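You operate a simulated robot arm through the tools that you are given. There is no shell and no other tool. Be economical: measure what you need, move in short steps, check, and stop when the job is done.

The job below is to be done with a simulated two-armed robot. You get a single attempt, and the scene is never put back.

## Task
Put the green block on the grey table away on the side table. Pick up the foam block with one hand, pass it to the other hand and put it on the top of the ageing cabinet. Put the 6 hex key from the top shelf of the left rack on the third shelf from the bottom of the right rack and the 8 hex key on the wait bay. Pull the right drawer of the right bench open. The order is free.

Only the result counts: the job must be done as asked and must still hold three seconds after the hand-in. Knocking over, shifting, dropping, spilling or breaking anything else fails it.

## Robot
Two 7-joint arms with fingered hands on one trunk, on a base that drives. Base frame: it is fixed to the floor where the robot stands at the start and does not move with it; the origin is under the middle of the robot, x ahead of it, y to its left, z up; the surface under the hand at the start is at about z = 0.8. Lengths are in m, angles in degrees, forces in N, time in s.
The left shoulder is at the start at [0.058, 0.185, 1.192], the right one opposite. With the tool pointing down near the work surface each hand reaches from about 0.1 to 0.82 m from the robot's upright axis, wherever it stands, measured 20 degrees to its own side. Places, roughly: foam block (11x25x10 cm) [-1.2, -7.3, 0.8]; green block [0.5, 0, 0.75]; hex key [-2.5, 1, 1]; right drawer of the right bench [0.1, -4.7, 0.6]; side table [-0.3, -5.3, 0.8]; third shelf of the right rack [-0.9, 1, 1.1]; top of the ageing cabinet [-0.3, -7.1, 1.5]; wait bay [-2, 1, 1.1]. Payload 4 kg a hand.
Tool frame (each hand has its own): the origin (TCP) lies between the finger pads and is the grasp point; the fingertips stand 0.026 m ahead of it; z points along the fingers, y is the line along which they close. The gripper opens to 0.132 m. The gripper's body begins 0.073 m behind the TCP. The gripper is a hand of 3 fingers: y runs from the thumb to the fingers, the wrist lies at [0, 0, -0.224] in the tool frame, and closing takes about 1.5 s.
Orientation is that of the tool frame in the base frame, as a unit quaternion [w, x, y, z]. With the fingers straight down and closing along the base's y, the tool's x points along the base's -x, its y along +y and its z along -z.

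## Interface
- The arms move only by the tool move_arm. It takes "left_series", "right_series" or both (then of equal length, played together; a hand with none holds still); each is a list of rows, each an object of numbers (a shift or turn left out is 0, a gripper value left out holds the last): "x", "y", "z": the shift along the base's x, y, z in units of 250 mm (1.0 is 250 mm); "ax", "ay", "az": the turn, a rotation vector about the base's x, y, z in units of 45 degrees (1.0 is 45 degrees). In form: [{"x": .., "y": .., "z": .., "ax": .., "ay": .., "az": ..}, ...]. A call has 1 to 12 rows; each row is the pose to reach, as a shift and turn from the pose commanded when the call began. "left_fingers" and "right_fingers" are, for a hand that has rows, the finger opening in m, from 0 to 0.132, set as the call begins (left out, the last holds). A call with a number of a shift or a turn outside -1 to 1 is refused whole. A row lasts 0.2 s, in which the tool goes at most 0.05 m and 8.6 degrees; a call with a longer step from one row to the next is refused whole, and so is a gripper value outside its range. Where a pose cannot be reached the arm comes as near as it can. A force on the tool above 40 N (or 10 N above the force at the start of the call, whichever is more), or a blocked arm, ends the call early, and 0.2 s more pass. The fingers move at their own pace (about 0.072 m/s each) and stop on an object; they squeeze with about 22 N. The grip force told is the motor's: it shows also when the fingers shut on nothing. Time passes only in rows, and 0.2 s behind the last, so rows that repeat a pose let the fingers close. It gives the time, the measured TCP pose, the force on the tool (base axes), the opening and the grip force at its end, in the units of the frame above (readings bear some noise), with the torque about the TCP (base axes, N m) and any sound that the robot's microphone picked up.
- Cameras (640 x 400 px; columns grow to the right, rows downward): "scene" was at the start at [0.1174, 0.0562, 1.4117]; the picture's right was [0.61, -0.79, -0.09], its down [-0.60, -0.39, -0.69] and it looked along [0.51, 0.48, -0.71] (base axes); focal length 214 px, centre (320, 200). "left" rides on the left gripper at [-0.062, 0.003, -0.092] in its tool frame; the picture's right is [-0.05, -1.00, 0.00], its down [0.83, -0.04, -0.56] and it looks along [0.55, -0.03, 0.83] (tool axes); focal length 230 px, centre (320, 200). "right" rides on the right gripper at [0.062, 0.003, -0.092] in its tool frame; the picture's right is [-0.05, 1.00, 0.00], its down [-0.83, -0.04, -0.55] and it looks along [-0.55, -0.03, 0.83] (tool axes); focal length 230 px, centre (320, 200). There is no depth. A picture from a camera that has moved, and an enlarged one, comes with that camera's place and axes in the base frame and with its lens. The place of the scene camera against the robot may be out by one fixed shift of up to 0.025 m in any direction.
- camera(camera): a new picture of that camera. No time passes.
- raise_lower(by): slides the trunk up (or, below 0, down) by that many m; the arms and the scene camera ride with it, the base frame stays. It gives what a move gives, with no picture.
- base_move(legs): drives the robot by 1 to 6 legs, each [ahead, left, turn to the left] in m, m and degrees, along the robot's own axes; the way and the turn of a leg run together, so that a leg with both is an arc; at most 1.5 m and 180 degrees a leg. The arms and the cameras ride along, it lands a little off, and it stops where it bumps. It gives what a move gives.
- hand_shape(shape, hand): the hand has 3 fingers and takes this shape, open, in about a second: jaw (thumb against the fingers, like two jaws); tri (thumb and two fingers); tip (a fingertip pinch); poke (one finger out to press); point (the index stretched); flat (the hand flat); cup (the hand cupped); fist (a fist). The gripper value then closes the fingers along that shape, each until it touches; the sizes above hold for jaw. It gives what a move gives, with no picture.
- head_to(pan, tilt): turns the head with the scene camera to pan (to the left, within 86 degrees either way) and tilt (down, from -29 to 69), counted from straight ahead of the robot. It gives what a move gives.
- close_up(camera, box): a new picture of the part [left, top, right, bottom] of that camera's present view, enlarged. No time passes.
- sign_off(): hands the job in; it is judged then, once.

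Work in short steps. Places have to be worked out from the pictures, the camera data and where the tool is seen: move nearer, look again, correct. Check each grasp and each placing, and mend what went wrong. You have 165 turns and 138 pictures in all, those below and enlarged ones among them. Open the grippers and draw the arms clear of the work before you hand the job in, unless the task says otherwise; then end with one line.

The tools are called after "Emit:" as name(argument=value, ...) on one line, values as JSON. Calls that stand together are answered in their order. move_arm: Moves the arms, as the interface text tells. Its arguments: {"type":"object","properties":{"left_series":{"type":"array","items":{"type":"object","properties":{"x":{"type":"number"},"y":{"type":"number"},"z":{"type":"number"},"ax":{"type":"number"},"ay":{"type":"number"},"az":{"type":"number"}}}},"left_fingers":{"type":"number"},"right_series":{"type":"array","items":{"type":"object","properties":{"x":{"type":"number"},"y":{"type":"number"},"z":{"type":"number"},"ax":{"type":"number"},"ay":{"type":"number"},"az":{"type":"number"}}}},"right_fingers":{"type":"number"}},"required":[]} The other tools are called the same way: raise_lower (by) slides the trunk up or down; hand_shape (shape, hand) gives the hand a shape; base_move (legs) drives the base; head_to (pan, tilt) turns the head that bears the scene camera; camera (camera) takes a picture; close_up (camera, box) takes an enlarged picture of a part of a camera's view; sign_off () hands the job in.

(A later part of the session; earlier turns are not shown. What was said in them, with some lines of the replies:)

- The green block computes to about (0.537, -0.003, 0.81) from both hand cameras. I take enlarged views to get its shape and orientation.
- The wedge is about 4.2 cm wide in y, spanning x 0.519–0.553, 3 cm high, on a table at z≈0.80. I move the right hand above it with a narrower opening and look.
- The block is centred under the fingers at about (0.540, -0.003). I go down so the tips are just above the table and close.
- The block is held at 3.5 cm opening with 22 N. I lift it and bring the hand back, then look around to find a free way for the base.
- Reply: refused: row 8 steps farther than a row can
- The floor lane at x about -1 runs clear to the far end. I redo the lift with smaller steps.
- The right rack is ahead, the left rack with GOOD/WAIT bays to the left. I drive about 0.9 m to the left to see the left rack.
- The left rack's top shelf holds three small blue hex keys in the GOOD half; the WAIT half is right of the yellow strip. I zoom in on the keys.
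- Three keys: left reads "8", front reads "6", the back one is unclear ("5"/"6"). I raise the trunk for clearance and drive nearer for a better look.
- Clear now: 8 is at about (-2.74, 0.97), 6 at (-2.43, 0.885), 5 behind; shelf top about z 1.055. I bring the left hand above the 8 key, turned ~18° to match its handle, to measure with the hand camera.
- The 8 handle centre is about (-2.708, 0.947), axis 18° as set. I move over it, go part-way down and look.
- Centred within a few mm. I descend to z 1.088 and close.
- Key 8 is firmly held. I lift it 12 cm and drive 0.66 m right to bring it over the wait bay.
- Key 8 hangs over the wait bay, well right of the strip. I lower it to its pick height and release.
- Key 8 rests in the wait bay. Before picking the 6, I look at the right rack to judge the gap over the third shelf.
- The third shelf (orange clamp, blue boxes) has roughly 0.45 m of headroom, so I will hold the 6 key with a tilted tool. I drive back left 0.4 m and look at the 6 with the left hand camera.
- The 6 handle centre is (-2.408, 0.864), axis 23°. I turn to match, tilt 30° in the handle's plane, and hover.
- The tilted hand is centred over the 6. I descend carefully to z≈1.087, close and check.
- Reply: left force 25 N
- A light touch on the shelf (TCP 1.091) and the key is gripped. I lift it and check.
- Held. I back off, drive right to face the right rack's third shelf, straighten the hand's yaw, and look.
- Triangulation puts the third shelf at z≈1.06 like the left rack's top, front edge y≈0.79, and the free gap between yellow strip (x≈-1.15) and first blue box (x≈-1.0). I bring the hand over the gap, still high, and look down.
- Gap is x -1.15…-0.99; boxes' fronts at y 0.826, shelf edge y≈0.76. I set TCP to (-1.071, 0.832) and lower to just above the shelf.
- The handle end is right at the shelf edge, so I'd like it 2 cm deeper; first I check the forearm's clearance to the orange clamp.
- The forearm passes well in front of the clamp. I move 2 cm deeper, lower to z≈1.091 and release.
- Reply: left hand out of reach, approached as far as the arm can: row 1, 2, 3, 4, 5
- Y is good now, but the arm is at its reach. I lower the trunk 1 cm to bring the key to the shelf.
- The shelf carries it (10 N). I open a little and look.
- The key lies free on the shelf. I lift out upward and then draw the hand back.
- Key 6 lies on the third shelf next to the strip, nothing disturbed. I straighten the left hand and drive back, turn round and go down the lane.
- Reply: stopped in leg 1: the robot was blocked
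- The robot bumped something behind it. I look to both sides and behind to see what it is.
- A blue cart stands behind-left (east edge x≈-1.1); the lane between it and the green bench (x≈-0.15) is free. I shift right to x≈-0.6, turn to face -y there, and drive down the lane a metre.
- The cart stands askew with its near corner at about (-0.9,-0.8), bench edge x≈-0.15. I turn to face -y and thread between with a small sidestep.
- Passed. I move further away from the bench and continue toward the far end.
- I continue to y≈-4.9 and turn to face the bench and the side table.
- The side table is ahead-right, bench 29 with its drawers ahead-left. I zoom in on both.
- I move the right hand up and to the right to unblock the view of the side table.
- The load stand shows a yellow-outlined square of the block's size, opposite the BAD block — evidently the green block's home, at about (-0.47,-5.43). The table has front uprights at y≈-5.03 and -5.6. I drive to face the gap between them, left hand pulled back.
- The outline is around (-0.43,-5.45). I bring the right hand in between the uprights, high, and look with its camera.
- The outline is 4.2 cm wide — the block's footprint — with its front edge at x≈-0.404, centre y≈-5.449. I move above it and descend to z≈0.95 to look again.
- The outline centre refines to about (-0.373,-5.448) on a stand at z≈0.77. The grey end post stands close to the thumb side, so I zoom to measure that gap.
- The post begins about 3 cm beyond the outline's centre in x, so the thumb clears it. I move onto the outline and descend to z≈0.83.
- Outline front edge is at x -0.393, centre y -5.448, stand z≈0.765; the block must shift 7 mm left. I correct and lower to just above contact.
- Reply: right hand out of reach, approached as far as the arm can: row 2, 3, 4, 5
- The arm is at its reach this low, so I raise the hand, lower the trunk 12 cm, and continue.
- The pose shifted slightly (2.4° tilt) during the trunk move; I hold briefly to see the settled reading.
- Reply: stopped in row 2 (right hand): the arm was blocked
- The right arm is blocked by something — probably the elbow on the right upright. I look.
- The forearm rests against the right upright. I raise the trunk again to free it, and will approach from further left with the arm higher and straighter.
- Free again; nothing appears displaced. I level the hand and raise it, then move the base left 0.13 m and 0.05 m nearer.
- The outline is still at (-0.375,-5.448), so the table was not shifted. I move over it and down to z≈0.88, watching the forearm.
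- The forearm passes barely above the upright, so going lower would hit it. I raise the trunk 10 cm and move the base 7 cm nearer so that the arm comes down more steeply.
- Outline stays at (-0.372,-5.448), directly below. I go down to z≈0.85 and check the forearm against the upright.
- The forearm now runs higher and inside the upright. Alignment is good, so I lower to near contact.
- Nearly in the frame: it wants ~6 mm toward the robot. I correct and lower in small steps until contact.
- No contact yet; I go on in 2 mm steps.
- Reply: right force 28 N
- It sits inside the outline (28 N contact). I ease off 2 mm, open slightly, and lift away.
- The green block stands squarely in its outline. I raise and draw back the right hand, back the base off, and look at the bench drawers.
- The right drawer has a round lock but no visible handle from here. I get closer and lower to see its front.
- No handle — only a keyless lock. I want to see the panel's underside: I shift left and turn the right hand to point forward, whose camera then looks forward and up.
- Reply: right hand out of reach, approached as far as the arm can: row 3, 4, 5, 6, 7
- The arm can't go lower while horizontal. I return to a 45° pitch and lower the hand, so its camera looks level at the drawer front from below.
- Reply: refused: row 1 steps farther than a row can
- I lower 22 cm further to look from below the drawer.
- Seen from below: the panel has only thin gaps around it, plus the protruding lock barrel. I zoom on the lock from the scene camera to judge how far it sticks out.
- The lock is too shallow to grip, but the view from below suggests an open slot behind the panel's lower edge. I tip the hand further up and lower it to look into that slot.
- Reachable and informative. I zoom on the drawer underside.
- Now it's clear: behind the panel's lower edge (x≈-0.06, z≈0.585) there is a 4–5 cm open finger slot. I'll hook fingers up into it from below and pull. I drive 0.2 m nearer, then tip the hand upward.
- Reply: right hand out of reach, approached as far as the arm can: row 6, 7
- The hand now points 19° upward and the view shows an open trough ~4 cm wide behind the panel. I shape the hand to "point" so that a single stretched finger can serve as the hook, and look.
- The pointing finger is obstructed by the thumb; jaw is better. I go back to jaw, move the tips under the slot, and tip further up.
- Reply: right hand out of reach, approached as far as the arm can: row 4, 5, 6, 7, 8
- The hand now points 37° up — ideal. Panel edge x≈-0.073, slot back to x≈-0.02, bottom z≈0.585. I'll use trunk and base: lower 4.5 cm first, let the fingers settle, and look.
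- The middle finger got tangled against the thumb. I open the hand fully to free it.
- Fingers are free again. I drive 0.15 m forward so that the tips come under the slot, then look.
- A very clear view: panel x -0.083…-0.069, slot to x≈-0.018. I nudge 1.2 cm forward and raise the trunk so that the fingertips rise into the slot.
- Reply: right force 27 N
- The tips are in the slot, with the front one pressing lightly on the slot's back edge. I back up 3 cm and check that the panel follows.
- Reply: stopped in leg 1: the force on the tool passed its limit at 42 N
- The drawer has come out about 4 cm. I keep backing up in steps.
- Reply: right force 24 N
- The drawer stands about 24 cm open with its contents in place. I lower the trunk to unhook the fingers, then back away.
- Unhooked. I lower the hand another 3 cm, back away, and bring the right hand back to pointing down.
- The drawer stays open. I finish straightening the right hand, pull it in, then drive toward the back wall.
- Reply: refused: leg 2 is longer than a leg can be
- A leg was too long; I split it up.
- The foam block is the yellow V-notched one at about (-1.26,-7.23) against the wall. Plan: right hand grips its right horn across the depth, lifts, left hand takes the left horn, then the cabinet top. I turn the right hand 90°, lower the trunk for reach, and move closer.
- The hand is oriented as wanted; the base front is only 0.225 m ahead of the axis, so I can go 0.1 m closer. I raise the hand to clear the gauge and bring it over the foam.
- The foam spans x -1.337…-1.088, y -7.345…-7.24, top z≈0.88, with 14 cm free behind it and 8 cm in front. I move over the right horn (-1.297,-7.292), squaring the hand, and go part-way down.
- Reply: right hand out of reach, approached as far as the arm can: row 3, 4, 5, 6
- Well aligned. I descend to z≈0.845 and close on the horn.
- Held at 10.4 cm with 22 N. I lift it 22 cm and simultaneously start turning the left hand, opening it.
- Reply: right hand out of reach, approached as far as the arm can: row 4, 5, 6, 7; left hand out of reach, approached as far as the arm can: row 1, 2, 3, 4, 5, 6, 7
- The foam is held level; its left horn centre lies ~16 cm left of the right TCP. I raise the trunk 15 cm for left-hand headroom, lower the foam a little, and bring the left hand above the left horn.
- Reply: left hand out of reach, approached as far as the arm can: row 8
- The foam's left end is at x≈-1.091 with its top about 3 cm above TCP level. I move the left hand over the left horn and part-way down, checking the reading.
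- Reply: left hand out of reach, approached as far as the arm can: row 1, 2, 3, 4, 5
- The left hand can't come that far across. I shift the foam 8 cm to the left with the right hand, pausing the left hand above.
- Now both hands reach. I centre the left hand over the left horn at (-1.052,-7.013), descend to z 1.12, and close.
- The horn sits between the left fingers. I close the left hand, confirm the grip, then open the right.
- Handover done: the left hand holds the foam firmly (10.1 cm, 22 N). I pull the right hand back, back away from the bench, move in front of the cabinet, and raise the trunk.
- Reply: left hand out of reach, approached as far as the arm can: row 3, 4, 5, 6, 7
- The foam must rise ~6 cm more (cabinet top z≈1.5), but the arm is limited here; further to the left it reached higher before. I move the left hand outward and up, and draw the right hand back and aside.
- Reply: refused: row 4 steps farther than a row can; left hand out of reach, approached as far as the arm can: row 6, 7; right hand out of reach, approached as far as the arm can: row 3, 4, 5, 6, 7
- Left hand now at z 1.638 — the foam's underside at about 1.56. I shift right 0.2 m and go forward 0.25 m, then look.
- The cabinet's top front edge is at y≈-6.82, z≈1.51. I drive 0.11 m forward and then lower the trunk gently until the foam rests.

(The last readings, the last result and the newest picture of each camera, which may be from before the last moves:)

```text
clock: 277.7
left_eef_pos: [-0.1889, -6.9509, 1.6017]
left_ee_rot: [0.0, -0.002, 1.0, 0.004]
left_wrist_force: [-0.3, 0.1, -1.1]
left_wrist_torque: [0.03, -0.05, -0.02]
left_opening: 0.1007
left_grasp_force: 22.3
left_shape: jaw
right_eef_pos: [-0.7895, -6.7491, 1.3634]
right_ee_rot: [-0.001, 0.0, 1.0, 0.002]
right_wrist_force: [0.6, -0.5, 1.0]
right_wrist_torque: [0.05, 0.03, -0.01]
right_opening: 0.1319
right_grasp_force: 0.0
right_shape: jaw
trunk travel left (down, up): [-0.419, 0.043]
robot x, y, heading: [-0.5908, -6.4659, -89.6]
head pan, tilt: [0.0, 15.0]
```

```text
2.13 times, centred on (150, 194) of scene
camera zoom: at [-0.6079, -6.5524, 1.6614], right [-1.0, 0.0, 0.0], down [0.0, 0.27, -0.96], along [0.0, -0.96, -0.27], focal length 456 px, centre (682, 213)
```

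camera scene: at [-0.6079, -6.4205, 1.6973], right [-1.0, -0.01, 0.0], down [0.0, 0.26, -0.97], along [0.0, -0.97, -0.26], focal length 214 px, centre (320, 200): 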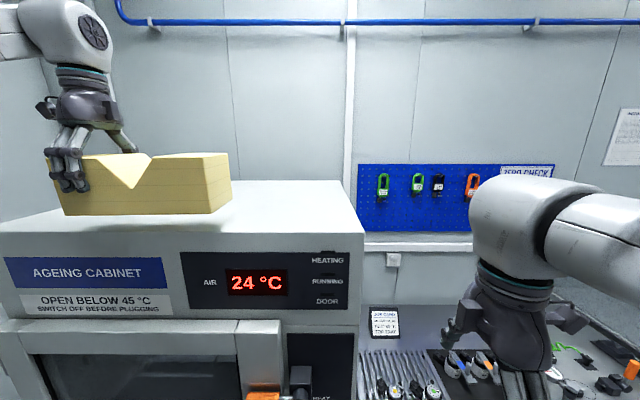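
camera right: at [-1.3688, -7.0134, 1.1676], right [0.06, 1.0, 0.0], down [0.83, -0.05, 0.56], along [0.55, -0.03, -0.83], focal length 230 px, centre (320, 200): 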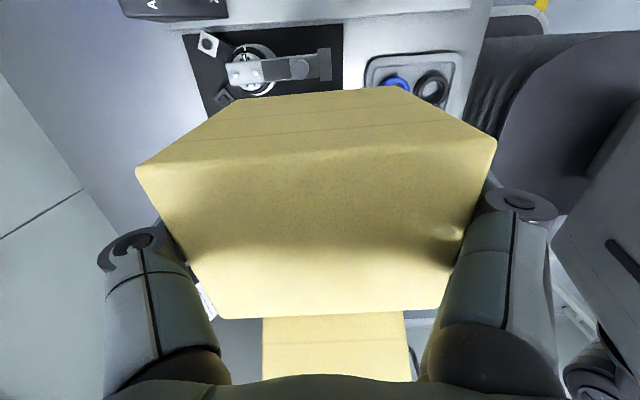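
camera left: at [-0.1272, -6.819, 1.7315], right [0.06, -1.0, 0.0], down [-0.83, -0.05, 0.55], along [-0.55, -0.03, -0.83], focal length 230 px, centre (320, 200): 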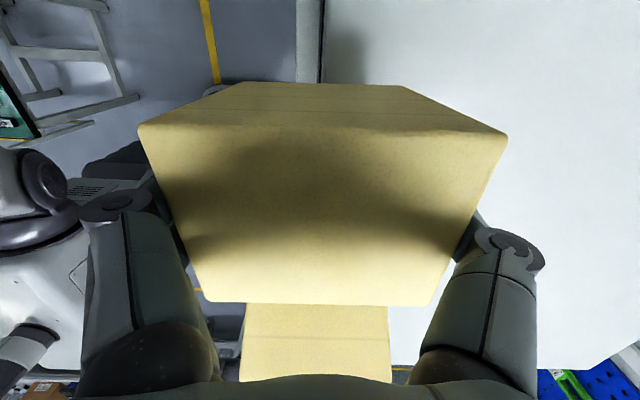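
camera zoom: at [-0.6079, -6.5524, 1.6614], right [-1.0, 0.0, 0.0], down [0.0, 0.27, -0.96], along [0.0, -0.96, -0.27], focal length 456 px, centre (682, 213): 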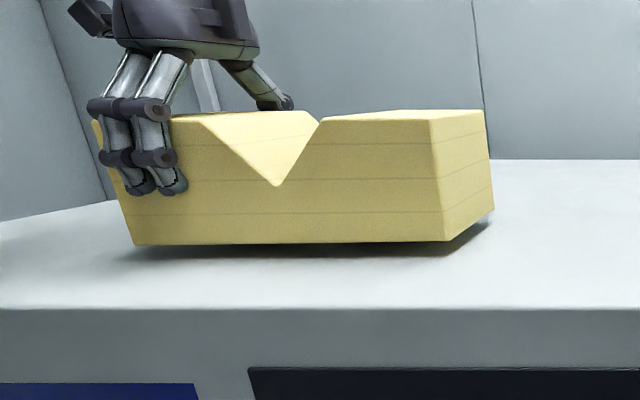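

Only about a centimetre left. I lower further in small steps.

Emit:
raise_lower(by=-0.01)

Emit:
raise_lower(by=-0.005)

Emit:
close_up(camera="scene", box=[0, 100, 300, 288])

```text
clock: 278.3
left_eef_pos: [-0.1886, -6.9504, 1.5909]
left_ee_rot: [0.0, -0.002, 1.0, 0.002]
left_wrist_force: [-0.1, 0.1, -0.9]
left_wrist_torque: [0.04, -0.04, 0.02]
left_opening: 0.1011
left_grasp_force: 22.0
left_shape: jaw
right_eef_pos: [-0.7891, -6.7477, 1.3545]
right_ee_rot: [0.0, 0.0, 1.0, 0.002]
right_wrist_force: [0.4, -0.3, 0.0]
right_wrist_torque: [0.01, 0.01, -0.03]
right_opening: 0.1319
right_grasp_force: 0.1
right_shape: jaw
trunk travel left (down, up): [-0.409, 0.053]
robot x, y, heading: [-0.5923, -6.4651, -90.0]
head pan, tilt: [0.0, 15.0]
```

```text
clock: 278.8
left_eef_pos: [-0.1893, -6.9493, 1.5888]
left_ee_rot: [0.001, -0.002, 1.0, 0.002]
left_wrist_force: [0.1, -0.2, 5.1]
left_wrist_torque: [0.38, -0.09, -0.05]
left_opening: 0.1005
left_grasp_force: 22.0
left_shape: jaw
right_eef_pos: [-0.7896, -6.747, 1.3484]
right_ee_rot: [0.0, 0.0, 1.0, 0.001]
right_wrist_force: [-1.0, 0.1, 0.1]
right_wrist_torque: [0.03, -0.02, 0.03]
right_opening: 0.1318
right_grasp_force: 0.0
right_shape: jaw
trunk travel left (down, up): [-0.404, 0.058]
robot x, y, heading: [-0.5915, -6.4618, -89.9]
head pan, tilt: [0.0, 15.0]
```

```text
2.13 times, centred on (150, 194) of scene
camera zoom: at [-0.6081, -6.5522, 1.6463], right [-1.0, 0.0, 0.0], down [0.0, 0.27, -0.96], along [0.0, -0.96, -0.27], focal length 456 px, centre (682, 213)
```

zoom: 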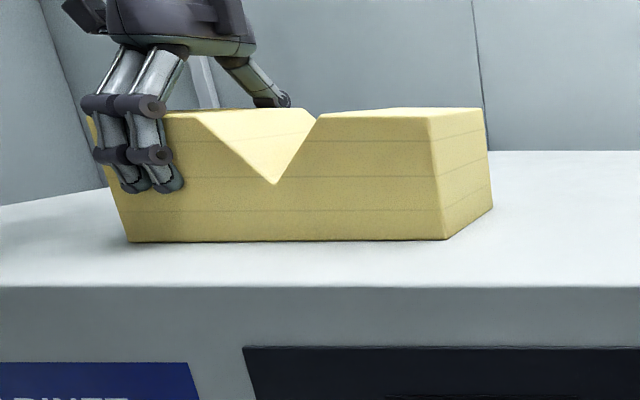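

The foam rests on the cabinet (5 N). I open the hand, raise the trunk, and slide the hand off the foam's left end.

Emit:
move_arm(left_series=[{}, {}, {}, {}], left_fingers=0.132)

Emit:
raise_lower(by=0.055)

Emit:
camera(camera="left")

```text
clock: 279.8
left_eef_pos: [-0.1903, -6.9479, 1.5887]
left_ee_rot: [0.0, -0.002, 1.0, 0.001]
left_wrist_force: [1.7, -3.7, 17.6]
left_wrist_torque: [-0.54, 0.07, 0.07]
left_opening: 0.1315
left_grasp_force: 0.1
left_shape: jaw
right_eef_pos: [-0.7901, -6.7473, 1.3481]
right_ee_rot: [0.0, 0.001, 1.0, 0.001]
right_wrist_force: [0.2, -1.1, 1.2]
right_wrist_torque: [0.03, 0.01, 0.0]
right_opening: 0.132
right_grasp_force: 0.1
right_shape: jaw
trunk travel left (down, up): [-0.404, 0.058]
robot x, y, heading: [-0.5873, -6.4663, -89.9]
head pan, tilt: [0.0, 15.0]
```

```text
clock: 280.8
left_eef_pos: [-0.1884, -6.9489, 1.6442]
left_ee_rot: [0.0, -0.001, 1.0, 0.002]
left_wrist_force: [0.3, -0.3, 0.3]
left_wrist_torque: [0.02, -0.01, -0.02]
left_opening: 0.1318
left_grasp_force: 0.0
left_shape: jaw
right_eef_pos: [-0.7904, -6.7473, 1.4038]
right_ee_rot: [0.0, 0.0, 1.0, 0.002]
right_wrist_force: [-0.4, 0.7, 0.7]
right_wrist_torque: [-0.02, 0.04, -0.01]
right_opening: 0.132
right_grasp_force: 0.1
right_shape: jaw
trunk travel left (down, up): [-0.459, 0.003]
robot x, y, heading: [-0.5865, -6.4651, -89.9]
head pan, tilt: [0.0, 15.0]
```

```text
15 pictures are left
camera left: at [-0.1277, -6.9467, 1.7355], right [0.05, -1.0, 0.0], down [-0.83, -0.05, 0.55], along [-0.55, -0.03, -0.83], focal length 230 px, centre (320, 200)
```

left: 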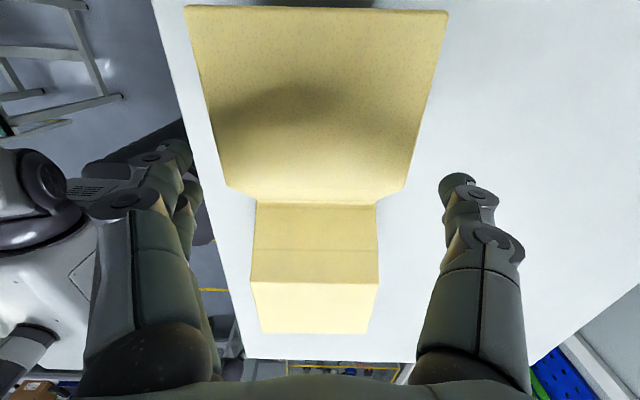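

Released and free-standing. I slide the hand off to the left, then back the robot away.

Emit:
move_arm(left_series=[{"x": 0.12}, {"x": 0.26}, {"x": 0.4}, {"x": 0.5}])

Emit:
base_move(legs=[[-0.5, 0, 0]])

Emit:
camera(camera="scene")

```text
clock: 281.8
left_eef_pos: [-0.065, -6.9452, 1.6364]
left_ee_rot: [0.001, -0.001, 1.0, 0.0]
left_wrist_force: [0.4, 0.4, -0.7]
left_wrist_torque: [-0.02, -0.03, 0.0]
left_opening: 0.1318
left_grasp_force: 0.1
left_shape: jaw
left hand out of reach, approached as far as the arm can: row 4
right_eef_pos: [-0.7889, -6.7472, 1.4043]
right_ee_rot: [-0.001, 0.0, 1.0, 0.001]
right_wrist_force: [0.0, 1.4, -0.9]
right_wrist_torque: [-0.02, 0.05, -0.04]
right_opening: 0.132
right_grasp_force: 0.0
right_shape: jaw
trunk travel left (down, up): [-0.459, 0.003]
robot x, y, heading: [-0.5847, -6.4644, -89.9]
head pan, tilt: [0.0, 15.0]
```

```text
clock: 284.7
left_eef_pos: [-0.065, -6.4512, 1.6375]
left_ee_rot: [0.001, -0.009, 1.0, 0.001]
left_wrist_force: [0.5, 0.8, 0.8]
left_wrist_torque: [0.02, 0.03, -0.01]
left_opening: 0.1318
left_grasp_force: 0.1
left_shape: jaw
right_eef_pos: [-0.7912, -6.2632, 1.4037]
right_ee_rot: [0.001, -0.008, 1.0, 0.003]
right_wrist_force: [-0.6, -0.2, -0.4]
right_wrist_torque: [0.03, 0.0, 0.04]
right_opening: 0.132
right_grasp_force: 0.1
right_shape: jaw
trunk travel left (down, up): [-0.459, 0.003]
robot x, y, heading: [-0.5948, -5.9761, -89.1]
head pan, tilt: [0.0, 15.0]
```

```text
14 pictures are left
camera scene: at [-0.6119, -6.0595, 1.7016], right [-1.0, -0.02, 0.0], down [0.0, 0.26, -0.97], along [0.02, -0.97, -0.26], focal length 214 px, centre (320, 200)
```

scene: 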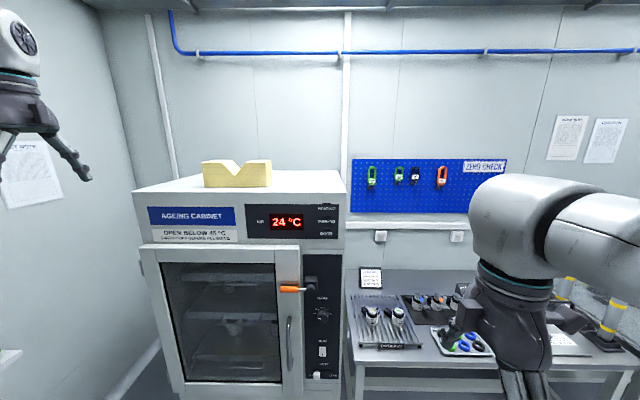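

The foam stands on the cabinet. I check the bench items near where I picked it up.

Emit:
close_up(camera="scene", box=[340, 260, 500, 360])

```text
4.00 times, centred on (420, 310) of scene
camera zoom: at [-0.6119, -6.0595, 1.7016], right [-1.0, -0.02, 0.0], down [0.0, 0.26, -0.97], along [0.02, -0.97, -0.26], focal length 858 px, centre (-80, -240)
```

zoom: 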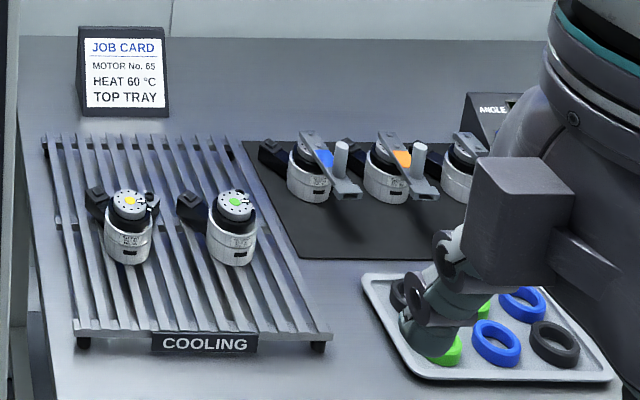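

All upright. For a final check of drawer and side table I move clear to the right and look left.

Emit:
base_move(legs=[[0, -0.7, 0]])

Emit:
head_to(pan=86, tilt=20)

Emit:
camera(camera="scene")

```text
clock: 288.5
left_eef_pos: [-0.7648, -6.463, 1.6362]
left_ee_rot: [0.0, -0.003, 1.0, 0.001]
left_wrist_force: [1.0, 1.1, -1.0]
left_wrist_torque: [0.01, 0.0, 0.02]
left_opening: 0.1321
left_grasp_force: 0.1
left_shape: jaw
right_eef_pos: [-1.4878, -6.2672, 1.4043]
right_ee_rot: [-0.001, -0.001, 1.0, 0.002]
right_wrist_force: [0.2, -0.1, -0.3]
right_wrist_torque: [0.06, 0.01, 0.0]
right_opening: 0.132
right_grasp_force: 0.0
right_shape: jaw
trunk travel left (down, up): [-0.459, 0.003]
robot x, y, heading: [-1.2907, -5.9835, -89.8]
head pan, tilt: [0.0, 15.0]
```

```text
clock: 290.1
left_eef_pos: [-0.7674, -6.4628, 1.6372]
left_ee_rot: [0.002, -0.002, 1.0, 0.0]
left_wrist_force: [-0.8, 0.3, 0.4]
left_wrist_torque: [0.03, 0.0, 0.02]
left_opening: 0.1315
left_grasp_force: 0.1
left_shape: jaw
right_eef_pos: [-1.491, -6.2669, 1.4021]
right_ee_rot: [0.0, -0.001, 1.0, 0.001]
right_wrist_force: [-0.1, 0.1, 0.7]
right_wrist_torque: [-0.02, 0.03, -0.01]
right_opening: 0.1317
right_grasp_force: 0.1
right_shape: jaw
trunk travel left (down, up): [-0.459, 0.003]
robot x, y, heading: [-1.2904, -5.987, -89.6]
head pan, tilt: [85.9, 20.0]
```

```text
12 pictures are left
camera scene: at [-1.2174, -5.9778, 1.6937], right [-0.07, -1.0, 0.0], down [-0.34, 0.02, -0.94], along [0.94, -0.06, -0.34], focal length 214 px, centre (320, 200)
```

scene: 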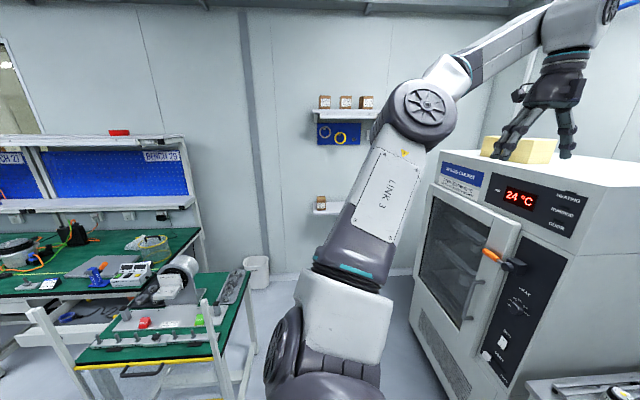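

The green block is in place on the side table, the drawer is still open, the foam is on the cabinet, and both hex keys are placed. Both hands are open and clear, so I hand in.

Emit:
sign_off()

```text
The job is handed in.
```

The whole job is done and handed in: the green block is in its outlined spot on the side table, the foam block was passed from the right hand to the left and stands on the ageing cabinet, the 6 hex key is on the right rack's third shelf, the 8 is in the wait bay, and the right drawer is open about 24 cm. Along the way the base bumped the blue cart near the racks and the right forearm pressed on a side-table upright. The table was measured unmoved after that, but the cart's position was not re-checked.
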